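You operate a simulated robot arm through the tools that you are given. There is no shell and no other tool.

You run a simulated robot arm. Do the job below in one go: nothing can be reset, and whatever is moved stays where it is left.

TASK
Tap the blue and green blanks flat with the chase wedge, then gauge each.
Fine: wedge and thickness gauge go back where they stood. Set down upright: chase wedge, thickness gauge.
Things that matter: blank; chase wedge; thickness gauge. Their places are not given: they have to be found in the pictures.

The check looks at the end state, three seconds after you hand in, the way a careful person would. Anything else that was tipped, shoved, dropped, spilled or broken makes it a failure.

THE ROBOT
A 6-joint arm with a two-finger parallel gripper, fixed in place. Base frame: the origin is at the foot of the arm, x ahead of it, y to its left, z up; the work surface is at about z = 0. Readings come in mm, degrees, newtons and seconds.
With the tool pointing down near the work surface it reaches from about 140 to 580 mm from the base axis. Its first joint turns from -66.0 to 66.0 degrees. Payload 2.1 kg.
Tool frame: the origin (TCP) lies between the finger pads and is the grasp point; the fingertips stand 30 mm ahead of it; z points along the fingers, y is the line along which they close. The gripper opens to 94 mm. The fingers are 28 mm wide and 10 mm thick; the gripper's body (50 by 96 mm) begins 55 mm behind the TCP.
Orientation is that of the tool frame in the base frame, as a unit quaternion [x, y, z, w]. With the fingers straight down and closing along the base's y, the tool's x points along the base's -x, its y along +y and its z along -z.

THE INTERFACE
- The arm moves only by the tool apply_moves. Its argument "targets" is a list of rows, each a list of 6 numbers: the shift along the tool's x, y, z in mm, then the turn, a rotation vector about the tool's x, y, z in degrees. In form: [[x, y, z, wx, wy, wz], ...]. A call has 1 to 20 rows; each row shifts and turns the commanded pose from where the row before left it, along the tool's axes as they then stand. "claw" is the closure, from 0 (fully open) to 1 (shut), set as the call begins (left out, the last holds). Each row takes 0.2 s and may step no farther than 50 mm and 8.6 degrees from the row before; otherwise, or with a gripper value out of range, the whole call is refused. A pose out of reach is approached as far as the arm can. The call stops where the force on the tool passes 60 N (or 10 N more than at its start, if that is more) or the arm is blocked; 0.2 s more then pass. Each finger travels about 72 mm/s and halts on what it meets, pressing with about 25 N; the grip force reading is that of the motor and also rises with nothing between the fingers. The clock runs only during rows and for 0.2 s after the last one: add rows that do not move to give the fingers time. The reply holds the time, the measured pose of the TCP, the force on the tool along the base axes, the opening and the grip force, in the units named above and with some noise, with the torque about the TCP (base axes, N m) and any sound that the robot's microphone picked up.
- Cameras (640 x 400 px; columns grow to the right, rows downward): "scene" is fixed at [57, -366, 498.8]; the picture's right is [0.80, -0.60, 0.00], its down [-0.26, -0.35, -0.90] and it looks along [0.54, 0.72, -0.44] (base axes); focal length 332 px, centre (320, 200). "wrist" rides on the gripper at [76, 14, -102] in the tool frame; the picture's right is [-0.18, 0.98, 0.00], its down [-0.75, -0.14, -0.64] and it looks along [-0.63, -0.12, 0.77] (tool axes); focal length 243 px, centre (320, 200).
- snapshot(camera): a new picture of that camera. The clock stands still meanwhile.
- probe_pixels(camera, pixels): for up to 12 pixels [column, row] of the newest picture of that camera ("zoom" is the newest enlarged one), the place [x, y, z] in the base frame of the surface seen there, good to about 2 mm. The clock stands still meanwhile.
- enlarge(camera, box): a new picture of the part [left, top, right, bottom] of that camera's present view, enlarged. The clock stands still meanwhile.
- hand_in(): hands the job in; it is judged then, once.

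Open the gripper and draw the arm clear of the work before you hand the job in, unless the task says otherwise.

The tools are called after ">>>" as a command line: name --pt "numbers of a row" for each row, then --argument value for the rest, lists and objects as JSON in quotes. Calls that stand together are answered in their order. apply_moves: Moves the arm, as the interface text tells. Its arguments: {"type":"object","properties":{"targets":{"type":"array","items":{"type":"array","items":{"type":"number"}}},"claw":{"type":"number"}},"required":["targets"]} The other tools are called the same way: snapshot (camera) takes a picture; probe_pixels (camera, pixels) gives the place of the surface under pixels of a picture; enlarge (camera, box) takes an enlarged picture of a part of a camera's view; hand_in () hands the job in.

At the start:

```text
time: 0.0
eef_pos: [340.6, 163.6, 285.4]
tool_rot: [0.001, 1.0, -0.001, 0.0]
ft_force: [0.0, 0.5, -1.1]
torque: [-0.01, 0.02, 0.0]
finger_gap: 94.0
finger_force: 0.0
```

scene: 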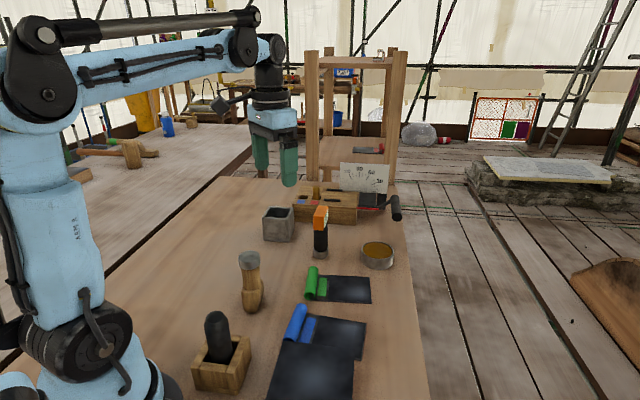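
wrist: 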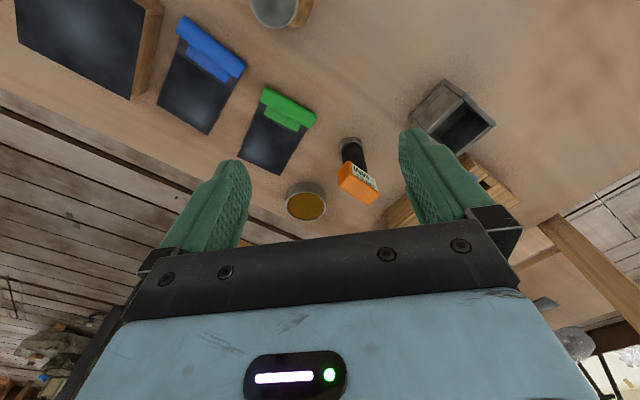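

The scene shows blue and green curled sheets at about (300,325) and (315,285), a wooden-handled tool at (250,280), an orange-topped tool at (320,230) and a black-handled thing in a wood block at (218,350). I enlarge to identify each.

>>> enlarge --camera "scene" --box '[180, 230, 440, 400]'

>>> enlarge --camera "scene" --box '[230, 130, 430, 270]'

>>> enlarge --camera "wrist" --box '[0, 0, 400, 240]'

```text
2.35 times, centred on (310, 315) of scene
```

zoom: 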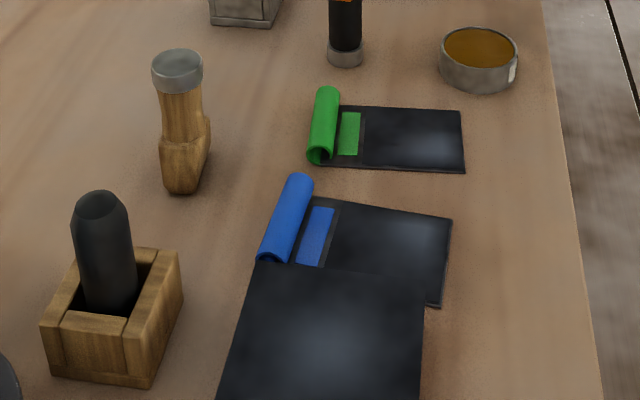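

```text
2.86 times, centred on (330, 200) of scene
```

zoom: 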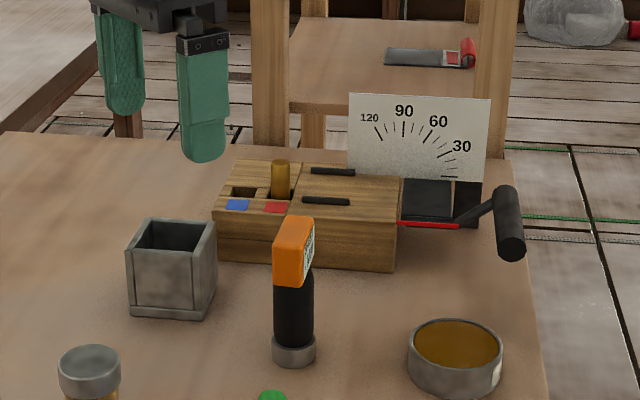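

```text
1.60 times, centred on (200, 120) of wrist
```

zoom: 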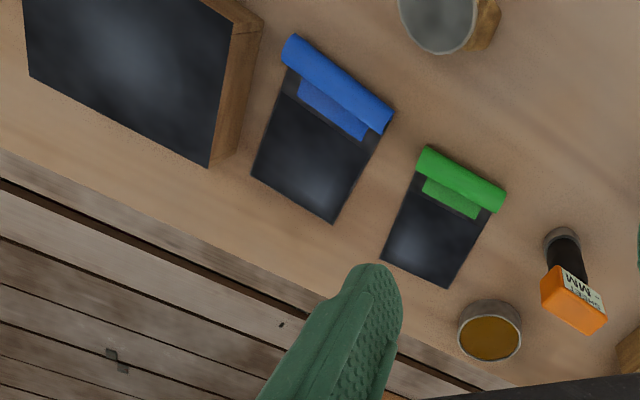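

I'll probe the key features: tools, rolls, sheets, and the block.

>>> probe_pixels --camera "scene" --pixels '[[250, 258], [252, 300], [216, 325], [222, 380], [321, 212], [319, 252], [296, 322], [308, 330], [335, 335], [312, 283], [324, 288], [350, 290]]'

>>> probe_pixels --camera "wrist" --pixels '[[178, 26], [240, 70], [205, 55], [262, 92], [312, 122], [285, 112], [268, 12], [352, 155], [358, 180], [305, 205], [70, 40], [200, 100]]'

```text
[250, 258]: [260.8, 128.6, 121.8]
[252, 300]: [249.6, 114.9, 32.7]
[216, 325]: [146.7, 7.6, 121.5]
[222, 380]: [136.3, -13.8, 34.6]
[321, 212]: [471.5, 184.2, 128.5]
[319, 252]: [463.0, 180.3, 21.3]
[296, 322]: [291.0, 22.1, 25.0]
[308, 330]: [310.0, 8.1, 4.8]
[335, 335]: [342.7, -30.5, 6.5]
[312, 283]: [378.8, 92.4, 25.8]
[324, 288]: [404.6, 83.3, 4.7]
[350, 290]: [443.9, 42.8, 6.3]
```

```text
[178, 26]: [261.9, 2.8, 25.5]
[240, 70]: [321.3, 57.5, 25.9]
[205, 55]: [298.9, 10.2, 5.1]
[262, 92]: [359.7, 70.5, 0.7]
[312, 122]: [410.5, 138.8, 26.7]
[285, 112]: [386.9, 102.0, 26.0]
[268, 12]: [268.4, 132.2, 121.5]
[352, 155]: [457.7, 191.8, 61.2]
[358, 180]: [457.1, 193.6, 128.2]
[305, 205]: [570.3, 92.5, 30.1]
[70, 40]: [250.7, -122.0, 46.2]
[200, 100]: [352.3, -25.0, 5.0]
```

The orange-headed tool stands at about (460,185), the wood tool with grey cap at about (262,130), the blue roll near (291,25) and the green roll near (390,105). I move the arm back for a better wrist view.

>>> apply_moves --pt "35 -26 0 0 0 0" --pt "35 -26 0 0 0 0" --pt "35 -26 0 0 0 0" --pt "35 -26 0 0 0 0" --pt "0 0 0 0 0 0" --claw 0

>>> snapshot --camera "wrist"

>>> snapshot --camera "scene"

```text
time: 1.2
eef_pos: [201.9, 58.8, 286.4]
tool_rot: [0.0, 1.0, 0.0, 0.0]
ft_force: [0.9, 1.0, -0.4]
torque: [-0.02, 0.0, 0.0]
finger_gap: 93.9
finger_force: 0.0
```

```text
taken
```

wrist: 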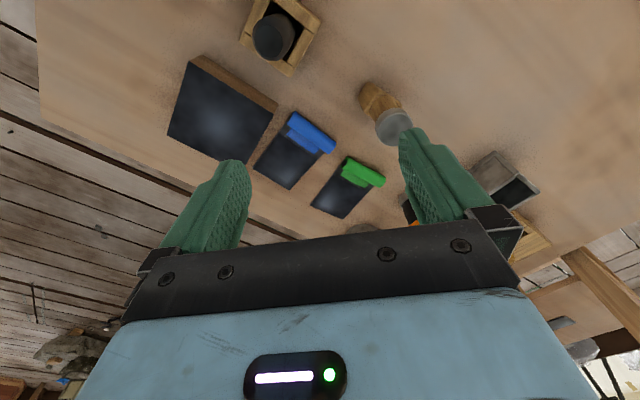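

```text
taken
```

scene: 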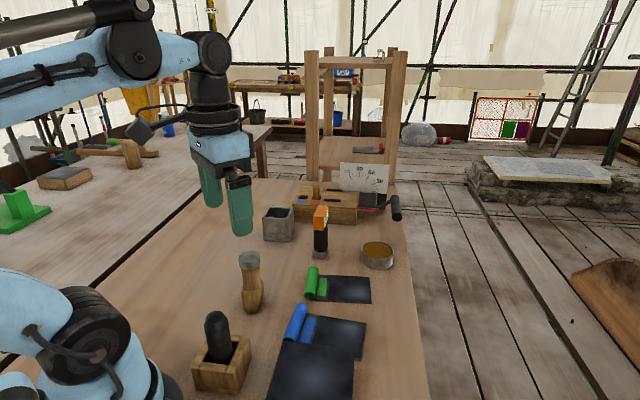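

I zoom the wrist view on the blanks and tools.

>>> enlarge --camera "wrist" --box '[150, 0, 450, 230]'

>>> enlarge --camera "wrist" --box '[240, 70, 440, 220]'

>>> enlarge --camera "scene" --box '[270, 150, 420, 270]'

>>> enlarge --camera "scene" --box '[230, 240, 330, 320]'

```text
1.74 times, centred on (300, 115) of wrist
```

zoom: 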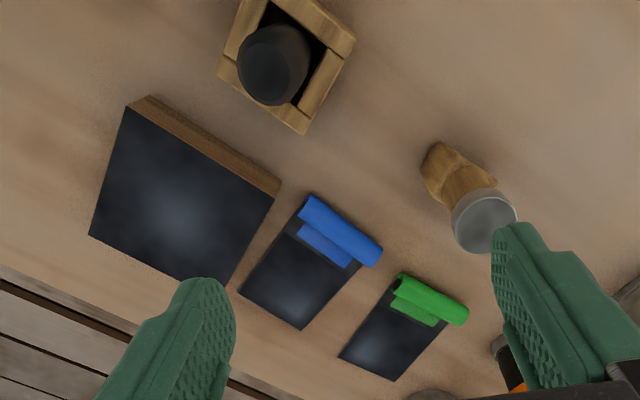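

```text
2.67 times, centred on (340, 145) of wrist
```

zoom: 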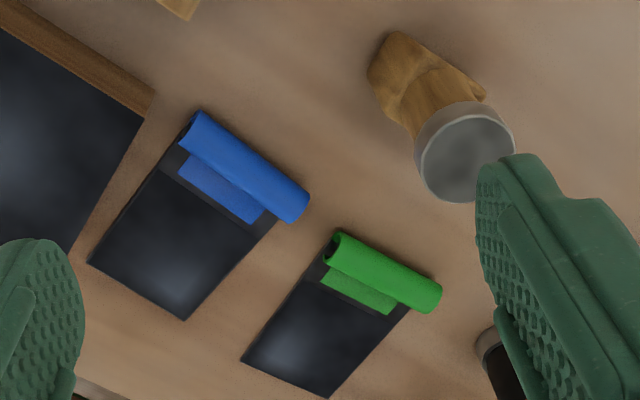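

```text
3.33 times, centred on (345, 210) of scene
```

zoom: 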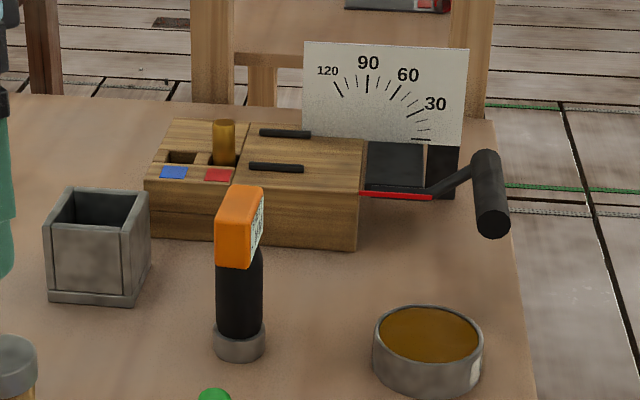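

```text
5.00 times, centred on (280, 280) of scene
```

zoom: 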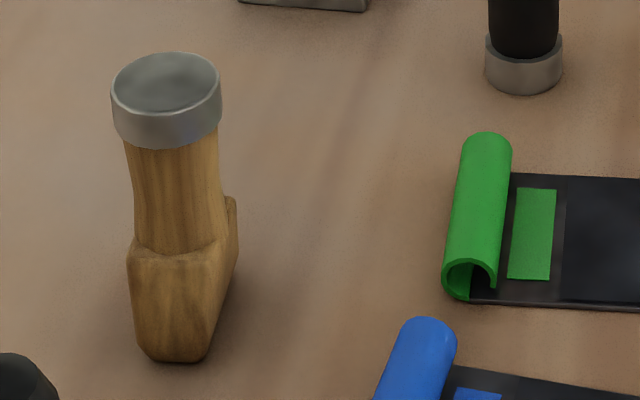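

The wedge has a grey striking cap, a wooden shaft, and a broad tapering foot. I probe its outline in the newest zoom to get its axis and foot direction.

>>> probe_pixels --camera "zoom" --pixels '[[165, 75], [115, 90], [218, 90], [165, 60], [165, 200], [140, 180], [215, 180], [135, 270], [145, 350], [205, 355], [234, 260], [230, 215]]'

>>> enlarge --camera "wrist" --box '[340, 60, 440, 150]'

```text
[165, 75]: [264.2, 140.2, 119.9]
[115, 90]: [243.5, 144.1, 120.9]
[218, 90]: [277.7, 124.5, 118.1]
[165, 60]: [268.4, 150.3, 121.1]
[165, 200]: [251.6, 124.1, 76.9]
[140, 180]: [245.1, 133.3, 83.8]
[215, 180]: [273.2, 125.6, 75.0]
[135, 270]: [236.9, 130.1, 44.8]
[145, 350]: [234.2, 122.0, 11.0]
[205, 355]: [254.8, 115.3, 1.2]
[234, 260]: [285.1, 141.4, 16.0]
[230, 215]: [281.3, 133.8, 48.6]
```

```text
4.44 times, centred on (390, 105) of wrist
```

zoom: 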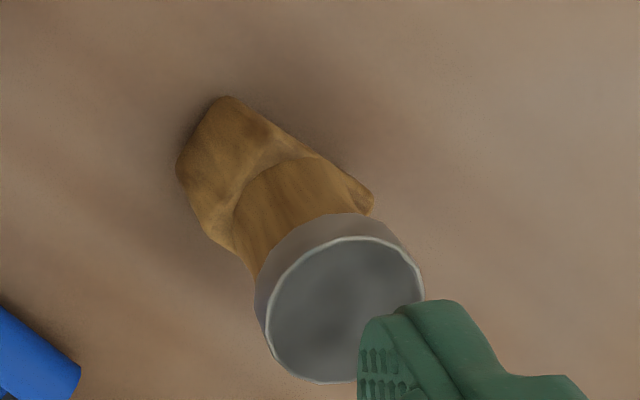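

Next I probe the wedge foot's corners in this top view.

>>> probe_pixels --camera "zoom" --pixels '[[230, 102], [185, 160], [186, 185], [215, 235], [290, 145], [345, 180], [370, 200], [260, 125], [240, 180], [345, 300], [270, 310], [418, 290]]'

>>> probe_pixels --camera "wrist" --pixels '[[297, 114], [334, 145], [290, 120], [310, 135], [327, 153], [312, 152], [348, 158], [383, 180], [345, 163], [355, 172], [375, 187], [360, 180]]'

```text
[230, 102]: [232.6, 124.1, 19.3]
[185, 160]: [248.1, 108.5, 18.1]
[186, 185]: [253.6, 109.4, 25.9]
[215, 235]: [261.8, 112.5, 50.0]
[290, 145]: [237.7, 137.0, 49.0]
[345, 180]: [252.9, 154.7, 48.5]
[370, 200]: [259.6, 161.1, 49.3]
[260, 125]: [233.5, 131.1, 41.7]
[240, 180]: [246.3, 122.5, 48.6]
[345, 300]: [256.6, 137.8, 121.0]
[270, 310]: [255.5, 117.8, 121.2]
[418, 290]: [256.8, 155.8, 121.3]
```

```text
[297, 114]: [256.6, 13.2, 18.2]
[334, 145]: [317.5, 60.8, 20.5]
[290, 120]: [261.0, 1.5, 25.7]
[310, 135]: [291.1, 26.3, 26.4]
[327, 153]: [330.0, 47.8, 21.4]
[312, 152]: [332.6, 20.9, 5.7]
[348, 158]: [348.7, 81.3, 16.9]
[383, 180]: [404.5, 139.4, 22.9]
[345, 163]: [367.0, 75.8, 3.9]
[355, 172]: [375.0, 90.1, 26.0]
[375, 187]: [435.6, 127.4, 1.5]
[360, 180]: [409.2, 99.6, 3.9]
```

The wedge's foot runs about 45° in the xy plane (long ~50 mm, wide ~34 mm), parallel to both rolls; its axis is about (260,137). I'll move above it and turn the gripper so that the fingers close across the short width.

>>> apply_moves --pt "-19.4 26 0 0 0 0" --pt "-19.4 26 0 0 0 0" --pt "-19.4 26 0 0 0 0" --pt "0 0 0 0 0 -7.5" --pt "0 0 0 0 0 -7.5" --pt "0 0 0 0 0 -7.5" --pt "0 0 0 0 0 -7.5" --pt "0 0 0 0 0 -7.5" --pt "0 0 0 0 0 -7.5" --pt "0 0 0 0 0 0" --claw 0

>>> snapshot --camera "wrist"

>>> snapshot --camera "scene"

```text
time: 3.4
eef_pos: [259.3, 137.3, 285.0]
tool_rot: [-0.383, 0.924, 0.0, 0.001]
ft_force: [-0.1, 0.3, -0.3]
torque: [0.02, -0.01, -0.01]
finger_gap: 94.0
finger_force: 0.0
```

```text
taken
```

wrist: 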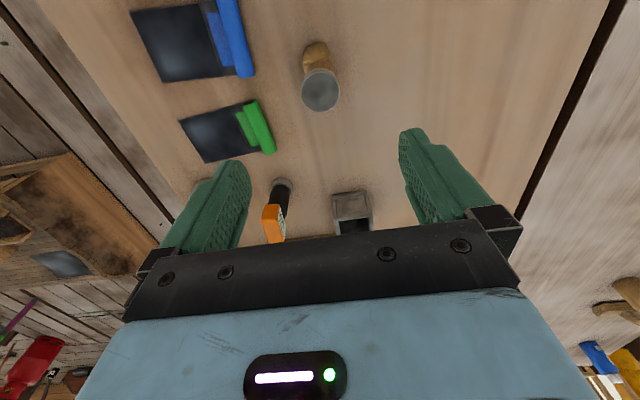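

```text
taken
```

scene: 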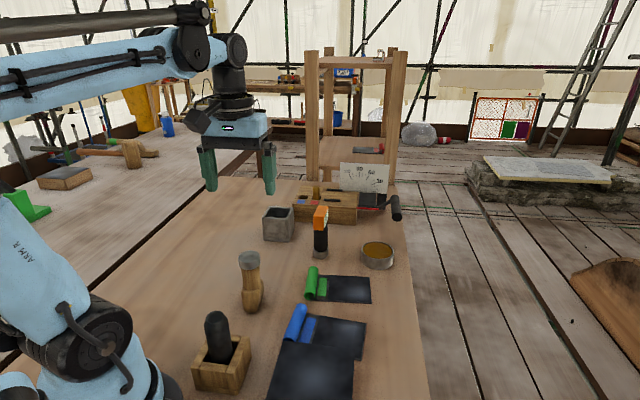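

The wedge cap is at wrist pixel (320,90). I zoom to find its centre precisely and how the foot is aligned.

>>> enlarge --camera "wrist" --box '[270, 30, 370, 120]'

>>> enlarge --camera "wrist" --box '[120, 0, 300, 180]'

```text
4.44 times, centred on (320, 75) of wrist
```

zoom: 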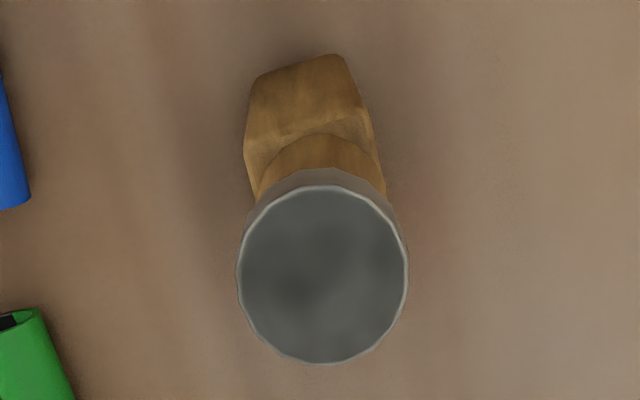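

```text
2.22 times, centred on (210, 90) of wrist
```

zoom: 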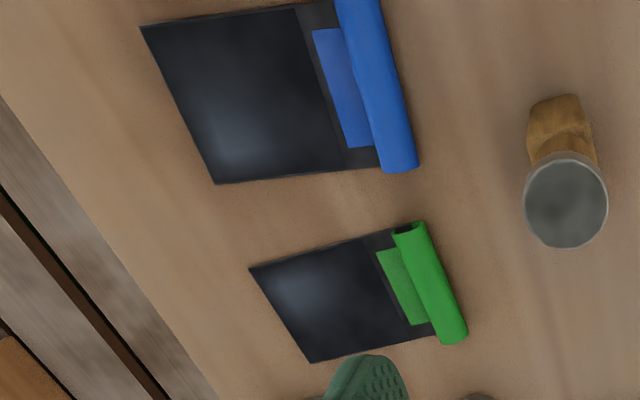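

I probe the cap's rim just inside its edges and the roll ends as seen in the plain wrist picture.

>>> probe_pixels --camera "wrist" --pixels '[[303, 90], [338.5, 90], [322, 73.5], [321, 110], [322, 91], [305, 46], [324, 43], [302, 62], [329, 58], [310, 50], [330, 66], [303, 70]]'

>>> probe_pixels --camera "zoom" --pixels '[[360, 20], [385, 90], [405, 160], [395, 170], [330, 40], [360, 140], [412, 230], [450, 335], [430, 285], [385, 260], [415, 318], [400, 285]]'

```text
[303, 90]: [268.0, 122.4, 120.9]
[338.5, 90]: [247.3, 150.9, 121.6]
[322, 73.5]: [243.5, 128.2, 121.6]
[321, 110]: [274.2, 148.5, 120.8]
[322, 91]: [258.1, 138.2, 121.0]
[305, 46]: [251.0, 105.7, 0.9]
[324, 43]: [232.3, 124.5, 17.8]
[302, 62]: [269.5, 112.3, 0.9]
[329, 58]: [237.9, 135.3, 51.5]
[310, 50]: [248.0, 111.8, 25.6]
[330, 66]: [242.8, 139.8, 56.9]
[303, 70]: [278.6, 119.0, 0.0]
```

```text
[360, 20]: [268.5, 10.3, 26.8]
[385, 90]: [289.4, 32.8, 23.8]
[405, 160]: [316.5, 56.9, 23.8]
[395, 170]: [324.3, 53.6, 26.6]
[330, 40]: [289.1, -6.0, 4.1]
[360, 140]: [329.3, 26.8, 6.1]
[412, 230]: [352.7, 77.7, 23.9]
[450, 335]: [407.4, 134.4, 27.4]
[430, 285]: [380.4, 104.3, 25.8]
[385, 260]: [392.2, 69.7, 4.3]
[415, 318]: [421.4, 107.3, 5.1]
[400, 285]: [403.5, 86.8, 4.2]
```

The cap centre is about (258.3,137.5) at z 121, and the gripper is right above it. I descend straight to TCP z≈75 with the fingers open.

>>> apply_moves --pt "0.5 0.5 42 0 0 0" --pt "0 0 42 0 0 0" --pt "0 0 42 0 0 0" --pt "0 0 42 0 0 0" --pt "0 0 42 0 0 0" --pt "0 0 0 0 0 0" --claw 0

>>> snapshot --camera "wrist"

>>> snapshot --camera "scene"

```text
time: 4.8
eef_pos: [258.9, 137.5, 75.7]
tool_rot: [-0.383, 0.924, 0.0, 0.001]
ft_force: [-0.1, -0.6, 0.0]
torque: [0.0, -0.01, -0.03]
finger_gap: 93.9
finger_force: 0.1
```

```text
taken
```

wrist: 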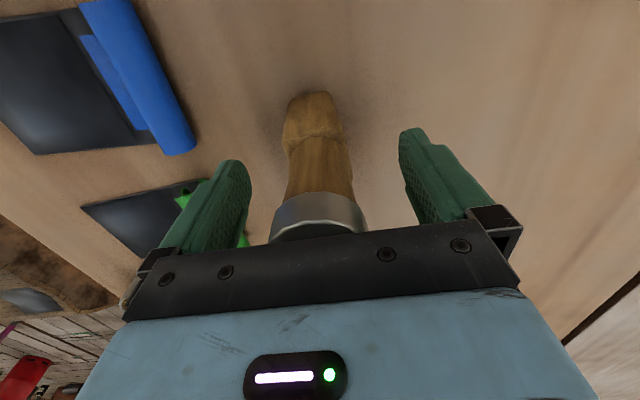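

```text
taken
```

scene: 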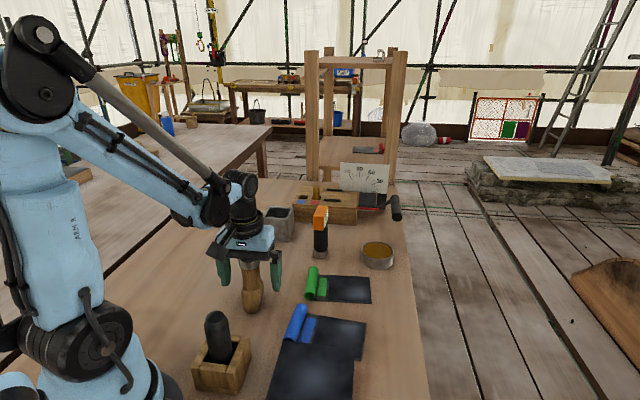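

The wedge stands centred between the fingers (cap at wrist (318,215)). I close the fingers and allow time.

>>> apply_moves --pt "0 0 0 0 0 0" --pt "0 0 0 0 0 0" --pt "0 0 0 0 0 0" --pt "0 0 0 0 0 0" --pt "0 0 0 0 0 0" --claw 1

>>> snapshot --camera "wrist"

>>> enlarge --camera "scene" --box '[180, 200, 340, 330]'

```text
time: 6.0
eef_pos: [258.6, 136.6, 75.2]
tool_rot: [-0.383, 0.924, 0.001, 0.0]
ft_force: [-0.2, -0.2, -0.2]
torque: [-0.05, 0.02, 0.0]
finger_gap: 39.6
finger_force: 25.0
```

```text
taken
```

wrist: 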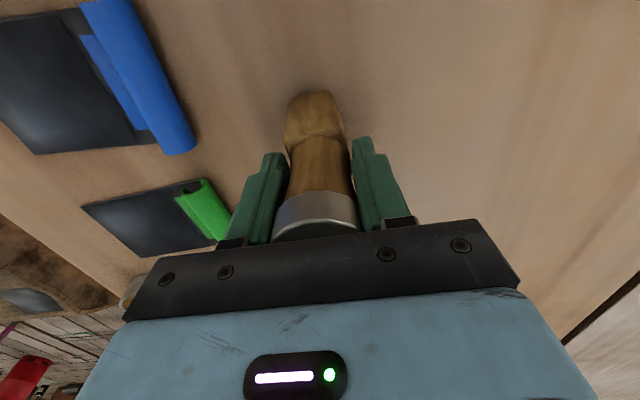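

```text
3.08 times, centred on (260, 265) of scene
```

zoom: 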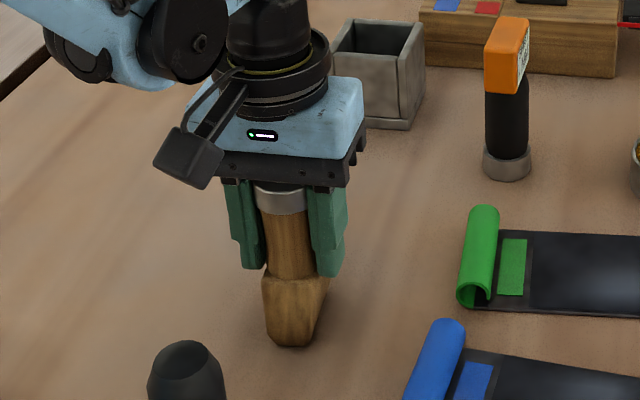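

The grip holds on the cap at 39.6 mm. I lift by 60 mm and check that the wedge comes along upright.

>>> apply_moves --pt "0 0 -20 0 0 0" --pt "0 0 -20 0 0 0" --pt "0 0 -20 0 0 0" --pt "0 0 0 0 0 0" --claw 1

>>> enlarge --camera "scene" --box '[180, 170, 340, 300]'

>>> snapshot --camera "wrist"

```text
time: 7.0
eef_pos: [259.0, 138.1, 135.8]
tool_rot: [-0.383, 0.924, 0.0, -0.001]
ft_force: [0.1, -0.3, -0.6]
torque: [-0.04, 0.0, -0.02]
finger_gap: 39.2
finger_force: 24.8
```

```text
3.08 times, centred on (260, 235) of scene
```

zoom: 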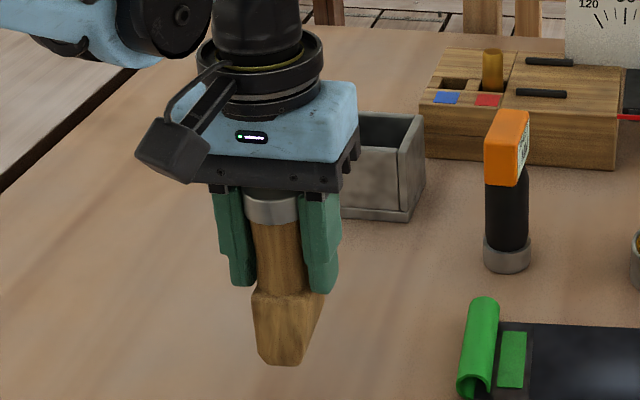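

```text
taken
```

wrist: 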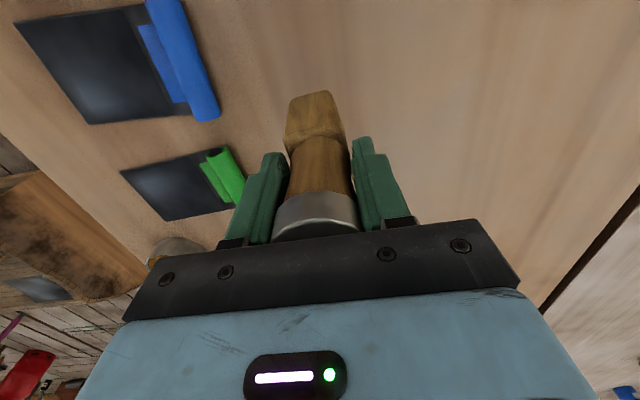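

The wedge hangs upright. I carry it to above the middle of the blue roll (about (291,28)) at the same height, then look.

>>> apply_moves --pt "13.6 -25.3 0 0 0 0" --pt "13.6 -25.3 0 0 0 0" --pt "13.6 -25.3 0 0 0 0" --pt "13.6 -25.3 0 0 0 0" --pt "0 0 0 0 0 0" --claw 1

>>> enlarge --camera "scene" --box '[220, 220, 400, 370]'

>>> snapshot --camera "wrist"

```text
time: 8.2
eef_pos: [294.5, 28.7, 134.8]
tool_rot: [-0.383, 0.924, -0.001, 0.001]
ft_force: [-0.5, 0.5, -0.7]
torque: [-0.05, -0.02, -0.02]
finger_gap: 39.6
finger_force: 24.9
```

```text
2.67 times, centred on (310, 295) of scene
```

zoom: 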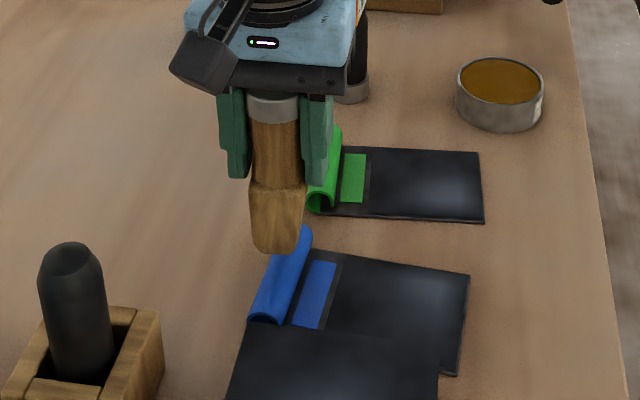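

```text
taken
```

wrist: 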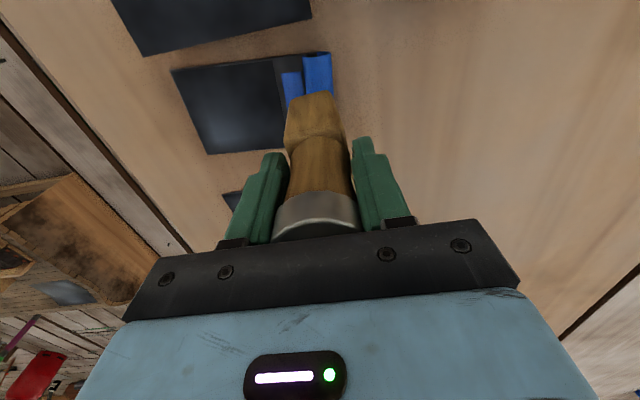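

The wedge is held above the blue roll; its near end shows at wrist (318,65). I probe that and the foot bottom to set the alignment.

>>> probe_pixels --camera "wrist" --pixels '[[305, 58], [330, 53], [317, 57], [318, 80], [318, 90], [288, 75], [295, 95], [286, 128], [340, 125], [290, 100], [332, 97], [315, 120]]'

>>> probe_pixels --camera "zoom" --pixels '[[255, 245], [288, 250], [300, 200], [252, 190], [290, 240], [302, 230], [255, 312], [262, 320], [275, 300], [285, 280], [305, 300], [320, 290]]'

```text
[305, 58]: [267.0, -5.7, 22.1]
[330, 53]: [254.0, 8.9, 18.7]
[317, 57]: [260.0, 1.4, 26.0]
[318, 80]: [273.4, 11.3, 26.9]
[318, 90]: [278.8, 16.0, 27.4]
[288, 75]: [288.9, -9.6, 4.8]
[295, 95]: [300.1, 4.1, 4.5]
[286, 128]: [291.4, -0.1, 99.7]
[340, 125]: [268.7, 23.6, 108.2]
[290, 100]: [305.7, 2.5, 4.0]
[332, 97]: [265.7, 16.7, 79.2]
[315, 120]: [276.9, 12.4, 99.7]
```

```text
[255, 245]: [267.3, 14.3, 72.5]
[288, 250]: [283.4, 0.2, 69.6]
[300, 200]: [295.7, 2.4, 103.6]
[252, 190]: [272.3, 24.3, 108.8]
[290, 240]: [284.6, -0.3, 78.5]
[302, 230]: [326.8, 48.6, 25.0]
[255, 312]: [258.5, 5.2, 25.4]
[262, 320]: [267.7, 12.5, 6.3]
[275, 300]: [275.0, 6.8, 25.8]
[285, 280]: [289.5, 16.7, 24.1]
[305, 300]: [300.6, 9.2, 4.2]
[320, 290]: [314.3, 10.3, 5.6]
```

The roll runs from about (260,1.5) to (324,54), so its direction is ~39° and its centre ~(292,27.5); the foot is at ~47°. I turn 8° and lower till just above the roll.

>>> apply_moves --pt "2.6 0.9 0 0 0 8" --pt "0 0 10 0 0 0" --pt "0 0 10 0 0 0" --pt "0 0 8 0 0 0" --pt "0 0 0 0 0 0" --claw 1

>>> enlarge --camera "scene" --box '[230, 250, 370, 370]'

>>> snapshot --camera "wrist"

```text
time: 9.4
eef_pos: [290.3, 25.8, 107.0]
tool_rot: [-0.317, 0.948, 0.0, 0.0]
ft_force: [-0.6, -0.4, -1.6]
torque: [0.01, -0.01, 0.0]
finger_gap: 39.4
finger_force: 25.2
```

```text
3.33 times, centred on (300, 310) of scene
```

zoom: 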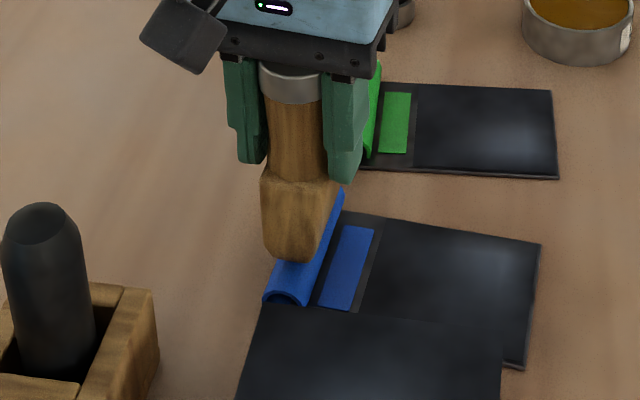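

```text
taken
```

wrist: 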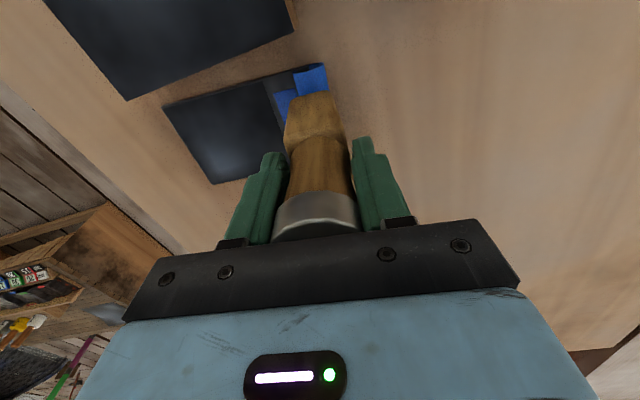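

The foot is aligned above the roll, about 5 mm clear. I press down gradually in 3 mm steps and watch the force and sound.

>>> apply_moves --pt "0 0 3 0 0 0" --pt "0 0 3 0 0 0" --pt "0 0 3 0 0 0" --pt "0 0 3 0 0 0" --pt "0 0 3 0 0 0" --claw 1

>>> enlarge --camera "scene" --box '[230, 250, 370, 370]'

```text
time: 10.6
eef_pos: [289.9, 25.9, 90.8]
tool_rot: [-0.318, 0.948, -0.001, 0.0]
ft_force: [1.0, -0.1, 20.5]
torque: [0.04, 0.03, 0.07]
finger_gap: 39.6
finger_force: 24.6
```

```text
3.33 times, centred on (300, 310) of scene
```

zoom: 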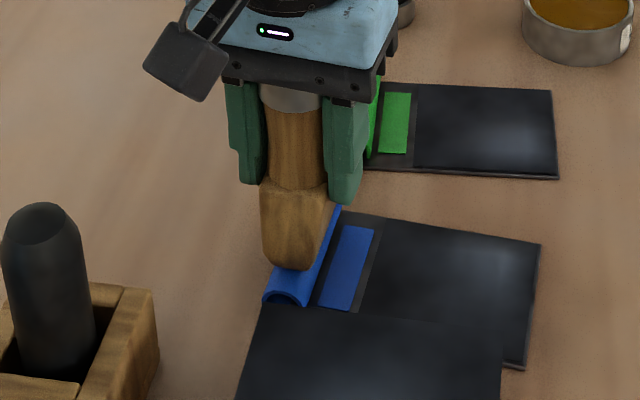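

The wedge slid up about 10 mm in the grip, so that its cap now rests on the palm; force is 20 N. I press on with small steps.

>>> apply_moves --pt "0 0 2 0 0 0" --pt "0 0 2 0 0 0" --pt "0 0 2 0 0 0" --pt "0 0 2 0 0 0" --claw 1

>>> enlarge --camera "scene" --box '[230, 250, 370, 370]'

```text
time: 11.1
eef_pos: [291.8, 26.2, 90.8]
tool_rot: [-0.317, 0.949, 0.001, -0.002]
ft_force: [-2.3, 0.0, 24.1]
torque: [0.22, -0.13, 0.02]
finger_gap: 39.5
finger_force: 25.0
stopped in row 2: the force on the tool passed its limit at 72 N (the readings are from after the stop); the commanded pose is now the measured one
```

```text
3.33 times, centred on (300, 310) of scene
```

zoom: 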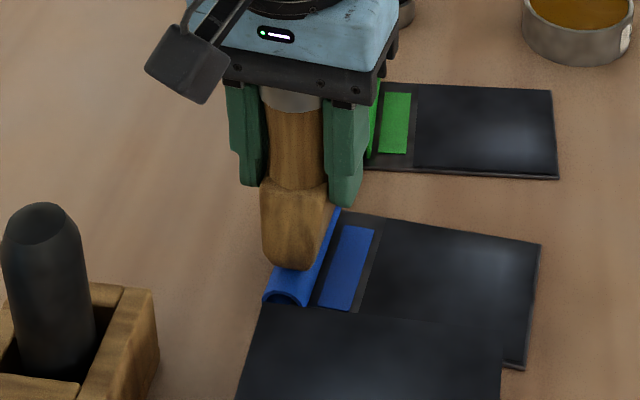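

Over 60 N pressed and the roll still seems round. I lift a little and measure the roll's height to see whether it changed.

>>> apply_moves --pt "0 0 -10 0 0 0" --pt "0 0 -15 0 0 0" --pt "0 0 0 0 0 0" --claw 1

>>> snapshot --camera "wrist"

>>> enlarge --camera "scene" --box '[230, 250, 370, 370]'

```text
time: 11.9
eef_pos: [290.8, 26.7, 114.5]
tool_rot: [-0.318, 0.948, 0.0, -0.001]
ft_force: [0.4, 1.0, -1.2]
torque: [0.02, 0.03, 0.0]
finger_gap: 39.6
finger_force: 25.3
```

```text
taken
```

wrist: 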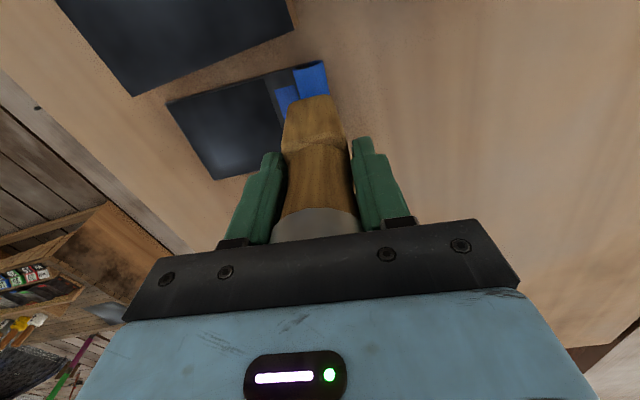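

```text
3.33 times, centred on (300, 310) of scene
```

zoom: 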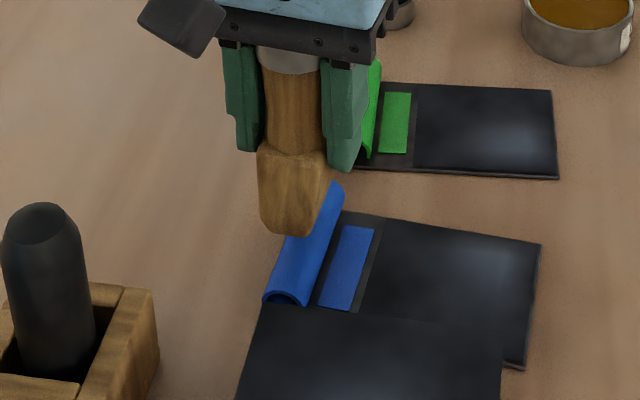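

The roll looks unchanged; I probe its height to check.

>>> probe_pixels --camera "zoom" --pixels '[[280, 285], [295, 265], [310, 245], [325, 225], [335, 200], [340, 270], [290, 300]]'

>>> probe_pixels --camera "wrist" --pixels '[[310, 65], [312, 75], [312, 85], [315, 92], [298, 75], [326, 65]]'

```text
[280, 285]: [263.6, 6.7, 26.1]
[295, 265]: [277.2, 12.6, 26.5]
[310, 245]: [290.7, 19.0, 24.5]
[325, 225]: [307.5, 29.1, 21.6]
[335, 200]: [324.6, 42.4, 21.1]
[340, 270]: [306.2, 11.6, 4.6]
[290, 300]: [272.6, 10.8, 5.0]
```

```text
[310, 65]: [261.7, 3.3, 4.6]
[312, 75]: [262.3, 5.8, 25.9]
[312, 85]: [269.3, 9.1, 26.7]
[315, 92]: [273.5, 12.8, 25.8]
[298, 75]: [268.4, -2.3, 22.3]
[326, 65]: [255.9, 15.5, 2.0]
```

The roll still stands at z≈26, so slow pressing does nothing; a tap needs some speed. I strike from 23 mm above in a single fast row.

>>> apply_moves --pt "0 0 27 0 0 0" --claw 1

>>> enlarge --camera "scene" --box '[230, 250, 370, 370]'

```text
time: 12.4
eef_pos: [290.1, 27.3, 90.1]
tool_rot: [-0.317, 0.948, 0.001, -0.003]
ft_force: [-4.9, -0.2, 25.1]
torque: [0.44, -0.37, 0.08]
finger_gap: 39.4
finger_force: 24.7
stopped in row 1: the force on the tool passed its limit at 74 N (the readings are from after the stop); the commanded pose is now the measured one
```

```text
3.33 times, centred on (300, 310) of scene
```

zoom: 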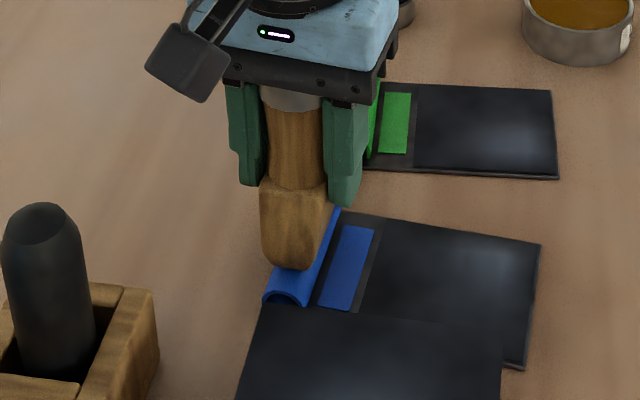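

Still round, and the roll takes 74 N without giving. Perhaps the roll is only the blank's rolled handle edge and the part to flatten is the dark plate. I lift away to look carefully at the plate.

>>> apply_moves --pt "0 0 -20 0 0 0" --pt "0 0 -40 0 0 0" --pt "0 35 0 0 0 0" --pt "0 35 0 0 0 0" --pt "0 35 0 0 0 0" --pt "0 0 0 0 0 0" --claw 1

>>> enlarge --camera "scene" --box '[280, 295, 380, 370]'

>>> snapshot --camera "scene"

>>> snapshot --camera "wrist"

```text
time: 13.8
eef_pos: [226.7, 110.9, 149.9]
tool_rot: [-0.317, 0.948, 0.0, -0.002]
ft_force: [-0.2, -1.1, -1.5]
torque: [-0.03, 0.0, 0.03]
finger_gap: 39.4
finger_force: 25.0
```

```text
5.33 times, centred on (330, 332) of scene
```

zoom: 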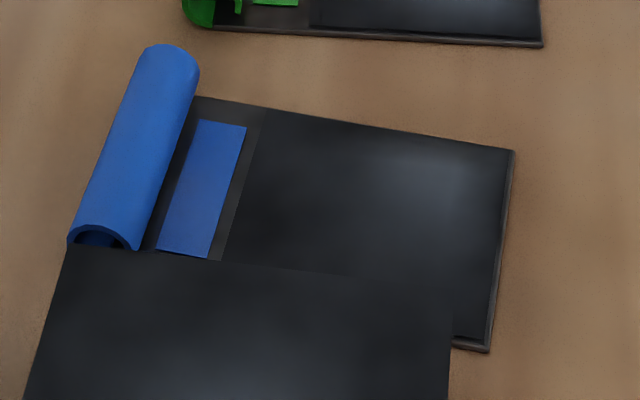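

```text
taken
```

scene: 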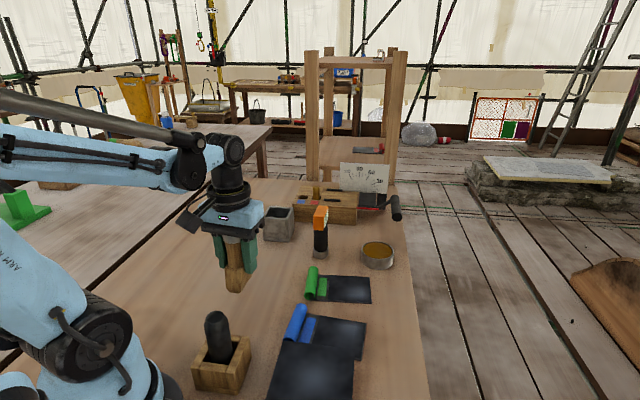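

```text
taken
```

wrist: 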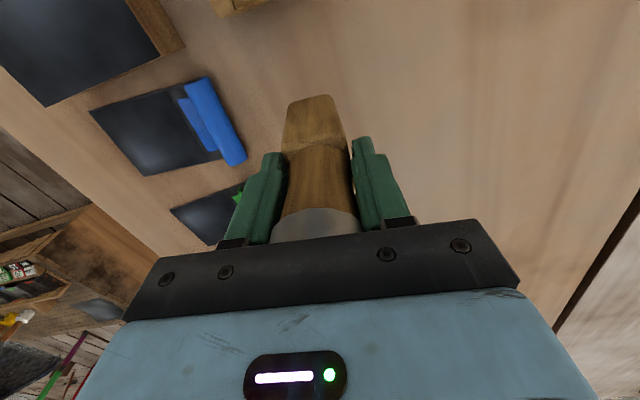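

The plate shows a separate panel with softly rounded edges beyond the coloured strip, perhaps slightly bowed. I probe a grid across it.

>>> probe_pixels --camera "zoom" --pixels '[[275, 135], [380, 145], [490, 165], [250, 190], [360, 200], [440, 205], [490, 230], [240, 250], [320, 255], [400, 265], [470, 320], [235, 190]]'

>>> probe_pixels --camera "wrist" --pixels '[[100, 110], [120, 125], [140, 115], [160, 130], [180, 135], [150, 150], [175, 155], [150, 170], [200, 155], [145, 100], [170, 110], [190, 105]]'

>>> enlarge --camera "scene" --box '[295, 260, 385, 315]'

```text
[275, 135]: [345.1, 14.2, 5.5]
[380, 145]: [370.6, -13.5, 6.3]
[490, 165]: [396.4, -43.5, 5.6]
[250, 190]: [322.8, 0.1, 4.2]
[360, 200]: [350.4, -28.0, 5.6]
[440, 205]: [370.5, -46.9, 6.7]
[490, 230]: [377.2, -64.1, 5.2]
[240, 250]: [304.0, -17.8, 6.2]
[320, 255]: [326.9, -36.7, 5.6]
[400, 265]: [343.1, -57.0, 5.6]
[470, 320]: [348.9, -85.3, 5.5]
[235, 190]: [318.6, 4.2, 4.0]
```

```text
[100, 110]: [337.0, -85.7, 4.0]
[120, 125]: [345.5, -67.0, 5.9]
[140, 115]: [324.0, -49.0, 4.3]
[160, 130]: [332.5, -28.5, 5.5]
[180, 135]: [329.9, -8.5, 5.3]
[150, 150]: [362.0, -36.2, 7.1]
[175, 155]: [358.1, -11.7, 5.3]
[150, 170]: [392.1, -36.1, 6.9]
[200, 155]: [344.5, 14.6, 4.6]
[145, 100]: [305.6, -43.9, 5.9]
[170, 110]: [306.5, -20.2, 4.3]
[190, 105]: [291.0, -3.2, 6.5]
```

```text
7.11 times, centred on (340, 288) of scene
```

zoom: 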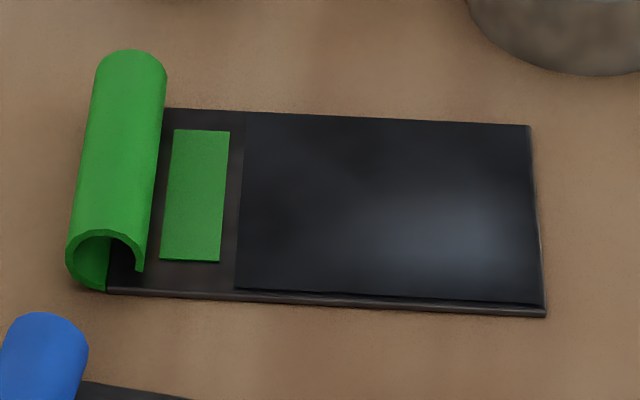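

The plates are flat-panelled with about a 1 mm raised face. I check where the dark slab's corner lies, since the fingers would come low near it when tapping the blue panel.

>>> probe_pixels --camera "wrist" --pixels '[[50, 105], [160, 52], [182, 45], [20, 75], [100, 60], [157, 58], [120, 15]]'

>>> probe_pixels --camera "scene" --pixels '[[288, 345], [352, 352], [352, 390], [278, 380], [318, 370], [362, 322], [305, 280], [313, 297]]'

```text
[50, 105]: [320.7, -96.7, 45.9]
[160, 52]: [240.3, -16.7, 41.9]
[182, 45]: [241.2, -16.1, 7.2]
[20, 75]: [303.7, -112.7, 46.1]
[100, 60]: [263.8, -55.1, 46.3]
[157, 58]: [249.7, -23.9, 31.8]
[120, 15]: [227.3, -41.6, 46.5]
```

```text
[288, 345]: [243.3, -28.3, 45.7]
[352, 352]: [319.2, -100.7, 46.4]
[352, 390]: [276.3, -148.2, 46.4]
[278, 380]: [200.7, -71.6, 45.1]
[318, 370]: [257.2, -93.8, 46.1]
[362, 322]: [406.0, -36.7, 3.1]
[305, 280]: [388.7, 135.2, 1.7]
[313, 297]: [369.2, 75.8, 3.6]
```

The slab edge runs along x+y≈225, some 64 mm from the blue panel's centre (349,-33), so it's clear. I carry the wedge over the panel and come down to about 20 mm above it.

>>> apply_moves --pt "-2.8 -47.1 0 0 0 0" --pt "-2.8 -47.1 0 0 0 0" --pt "-2.8 -47.1 0 0 0 0" --pt "-2.8 -47.1 0 0 0 0" --pt "0 0 25 0 0 0" --pt "0 0 25 0 0 0" --pt "0 0 0 0 0 0" --claw 1

>>> enlarge --camera "scene" --box '[260, 240, 400, 360]'

>>> snapshot --camera "wrist"

```text
time: 15.4
eef_pos: [347.9, -32.8, 99.3]
tool_rot: [-0.318, 0.948, 0.001, -0.002]
ft_force: [0.3, 0.1, -1.4]
torque: [0.0, 0.0, 0.03]
finger_gap: 39.3
finger_force: 25.3
```

```text
3.33 times, centred on (330, 300) of scene
```

zoom: 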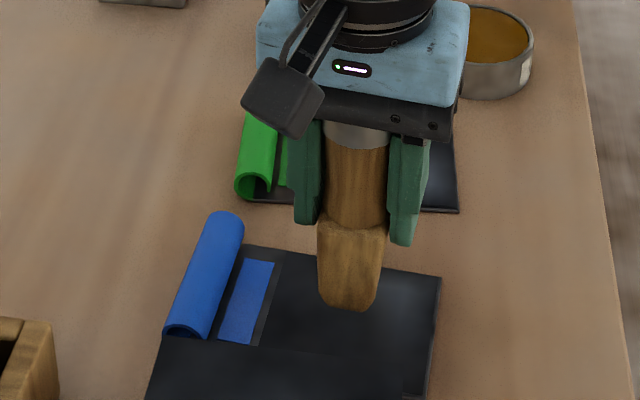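

```text
taken
```

wrist: 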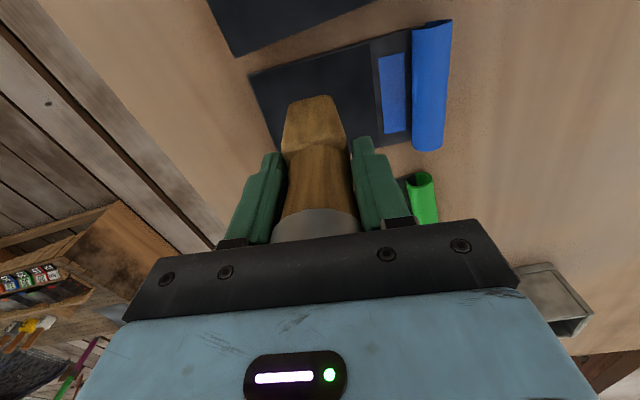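

The foot hovers above the middle of the panel. I come down: fast for 20 mm, then in 2 mm steps into light contact.

>>> apply_moves --pt "0 0 10 0 0 0" --pt "0 0 10 0 0 0" --pt "0 0 2 0 0 0" --pt "0 0 2 0 0 0" --pt "0 0 2 0 0 0" --pt "0 0 2 0 0 0" --pt "0 0 2 0 0 0" --pt "0 0 2 0 0 0" --claw 1

>>> enlarge --camera "scene" --box '[260, 240, 400, 360]'

```text
time: 17.2
eef_pos: [349.8, -32.8, 69.3]
tool_rot: [-0.317, 0.948, 0.001, -0.003]
ft_force: [-4.2, -1.3, 42.7]
torque: [0.31, -0.38, 0.02]
finger_gap: 39.5
finger_force: 25.0
```

```text
3.33 times, centred on (330, 300) of scene
```

zoom: 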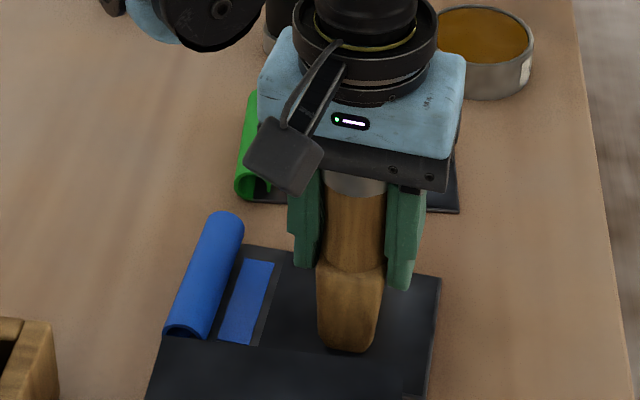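

Contact at 43 N on the panel. I lift 45 mm and look for any change in the plate.

>>> apply_moves --pt "0 0 -15 0 0 0" --pt "0 0 -45 0 0 0" --pt "0 0 0 0 0 0" --claw 1

>>> enlarge --camera "scene" --box '[270, 250, 390, 360]'

>>> snapshot --camera "wrist"

```text
time: 18.1
eef_pos: [349.5, -32.3, 129.2]
tool_rot: [-0.318, 0.948, 0.001, -0.003]
ft_force: [-0.4, -0.6, -1.8]
torque: [0.0, -0.03, 0.02]
finger_gap: 39.7
finger_force: 25.0
```

```text
3.64 times, centred on (330, 305) of scene
```

zoom: 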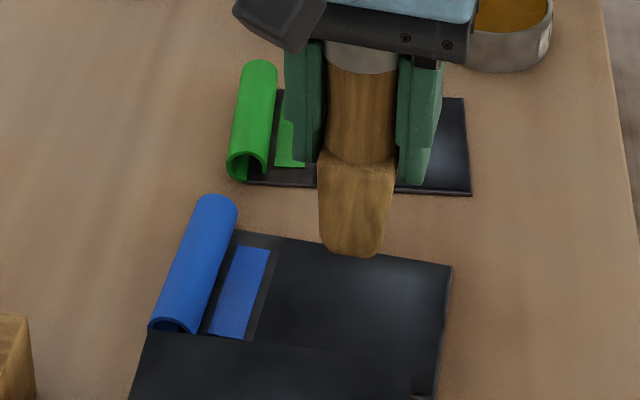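

```text
taken
```

wrist: 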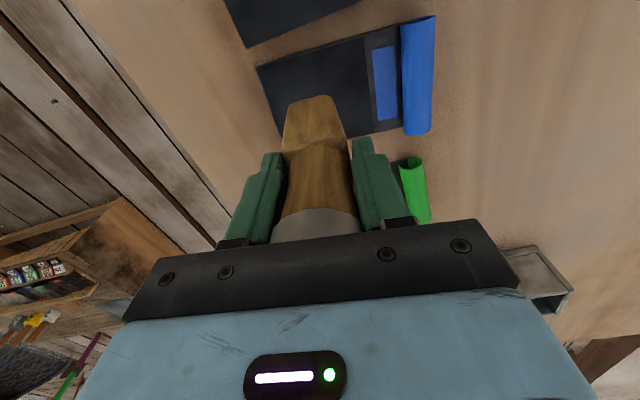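

No displacement of the plate. I raise the wedge out of the line of sight and take the same close-ups as before to compare the plate's edges.

>>> apply_moves --pt "0 0 -40 0 0 0" --pt "0 0 -40 0 0 0" --pt "0 0 0 0 0 0" --claw 1

>>> enlarge --camera "scene" --box '[280, 295, 380, 370]'

>>> enlarge --camera "scene" --box '[340, 305, 380, 365]'

>>> enlarge --camera "scene" --box '[340, 265, 380, 310]'

```text
time: 18.9
eef_pos: [349.5, -33.3, 207.7]
tool_rot: [-0.317, 0.948, 0.001, -0.002]
ft_force: [-0.1, -0.5, -1.1]
torque: [0.04, 0.01, 0.0]
finger_gap: 39.4
finger_force: 25.1
```

```text
5.33 times, centred on (330, 332) of scene
```

zoom: 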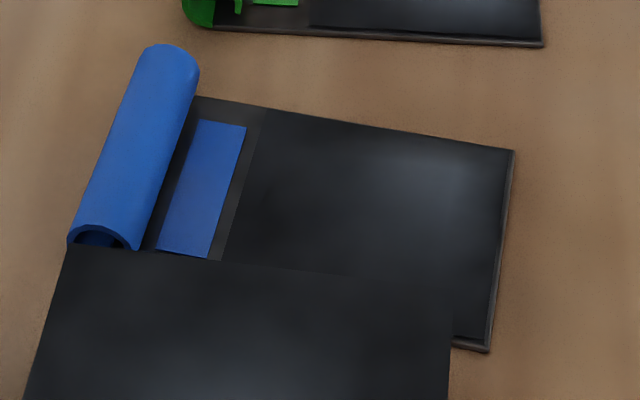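

```text
6.67 times, centred on (360, 335) of scene
```

zoom: 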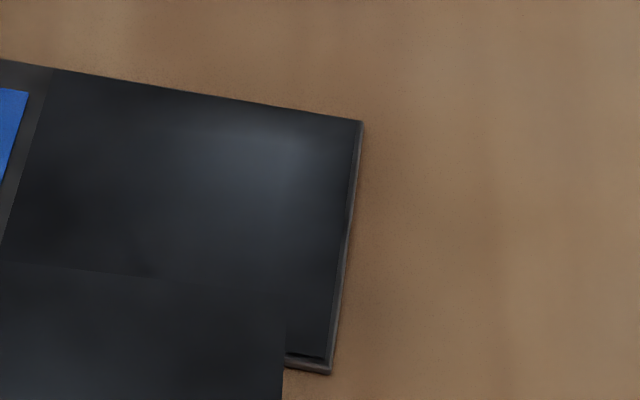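

```text
8.89 times, centred on (360, 288) of scene
```

zoom: 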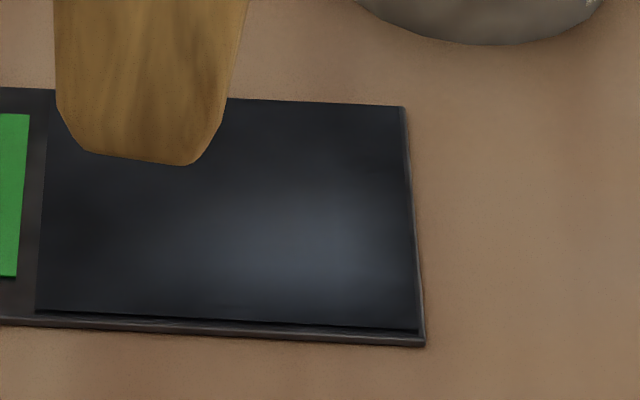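

The plate is unchanged after the slow press. I try a real tap: come down to ~20 mm above the panel, then strike in one fast row and lift off.

>>> apply_moves --pt "0 0 40 0 0 0" --pt "0 0 40 0 0 0" --pt "0 0 38 0 0 0" --pt "0 0 0 0 0 0" --pt "0 0 21 0 0 0" --pt "0 0 -25 0 0 0" --pt "0 0 0 0 0 0" --claw 1

>>> enlarge --camera "scene" --box '[280, 260, 380, 370]'

```text
time: 20.4
eef_pos: [349.1, -33.1, 93.0]
tool_rot: [-0.317, 0.948, 0.001, -0.002]
ft_force: [0.2, 0.0, -1.2]
torque: [-0.01, 0.03, -0.02]
finger_gap: 39.3
finger_force: 24.7
```

```text
3.64 times, centred on (330, 315) of scene
```

zoom: 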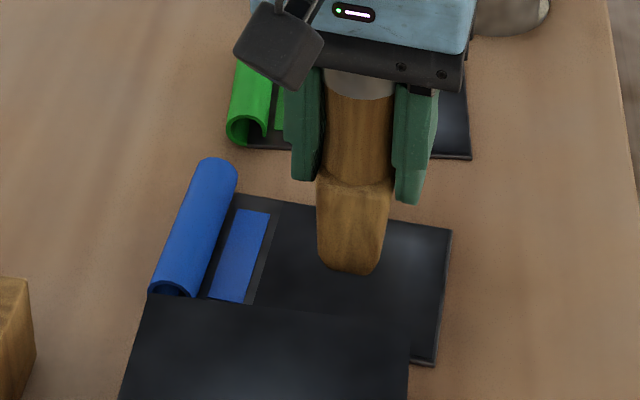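

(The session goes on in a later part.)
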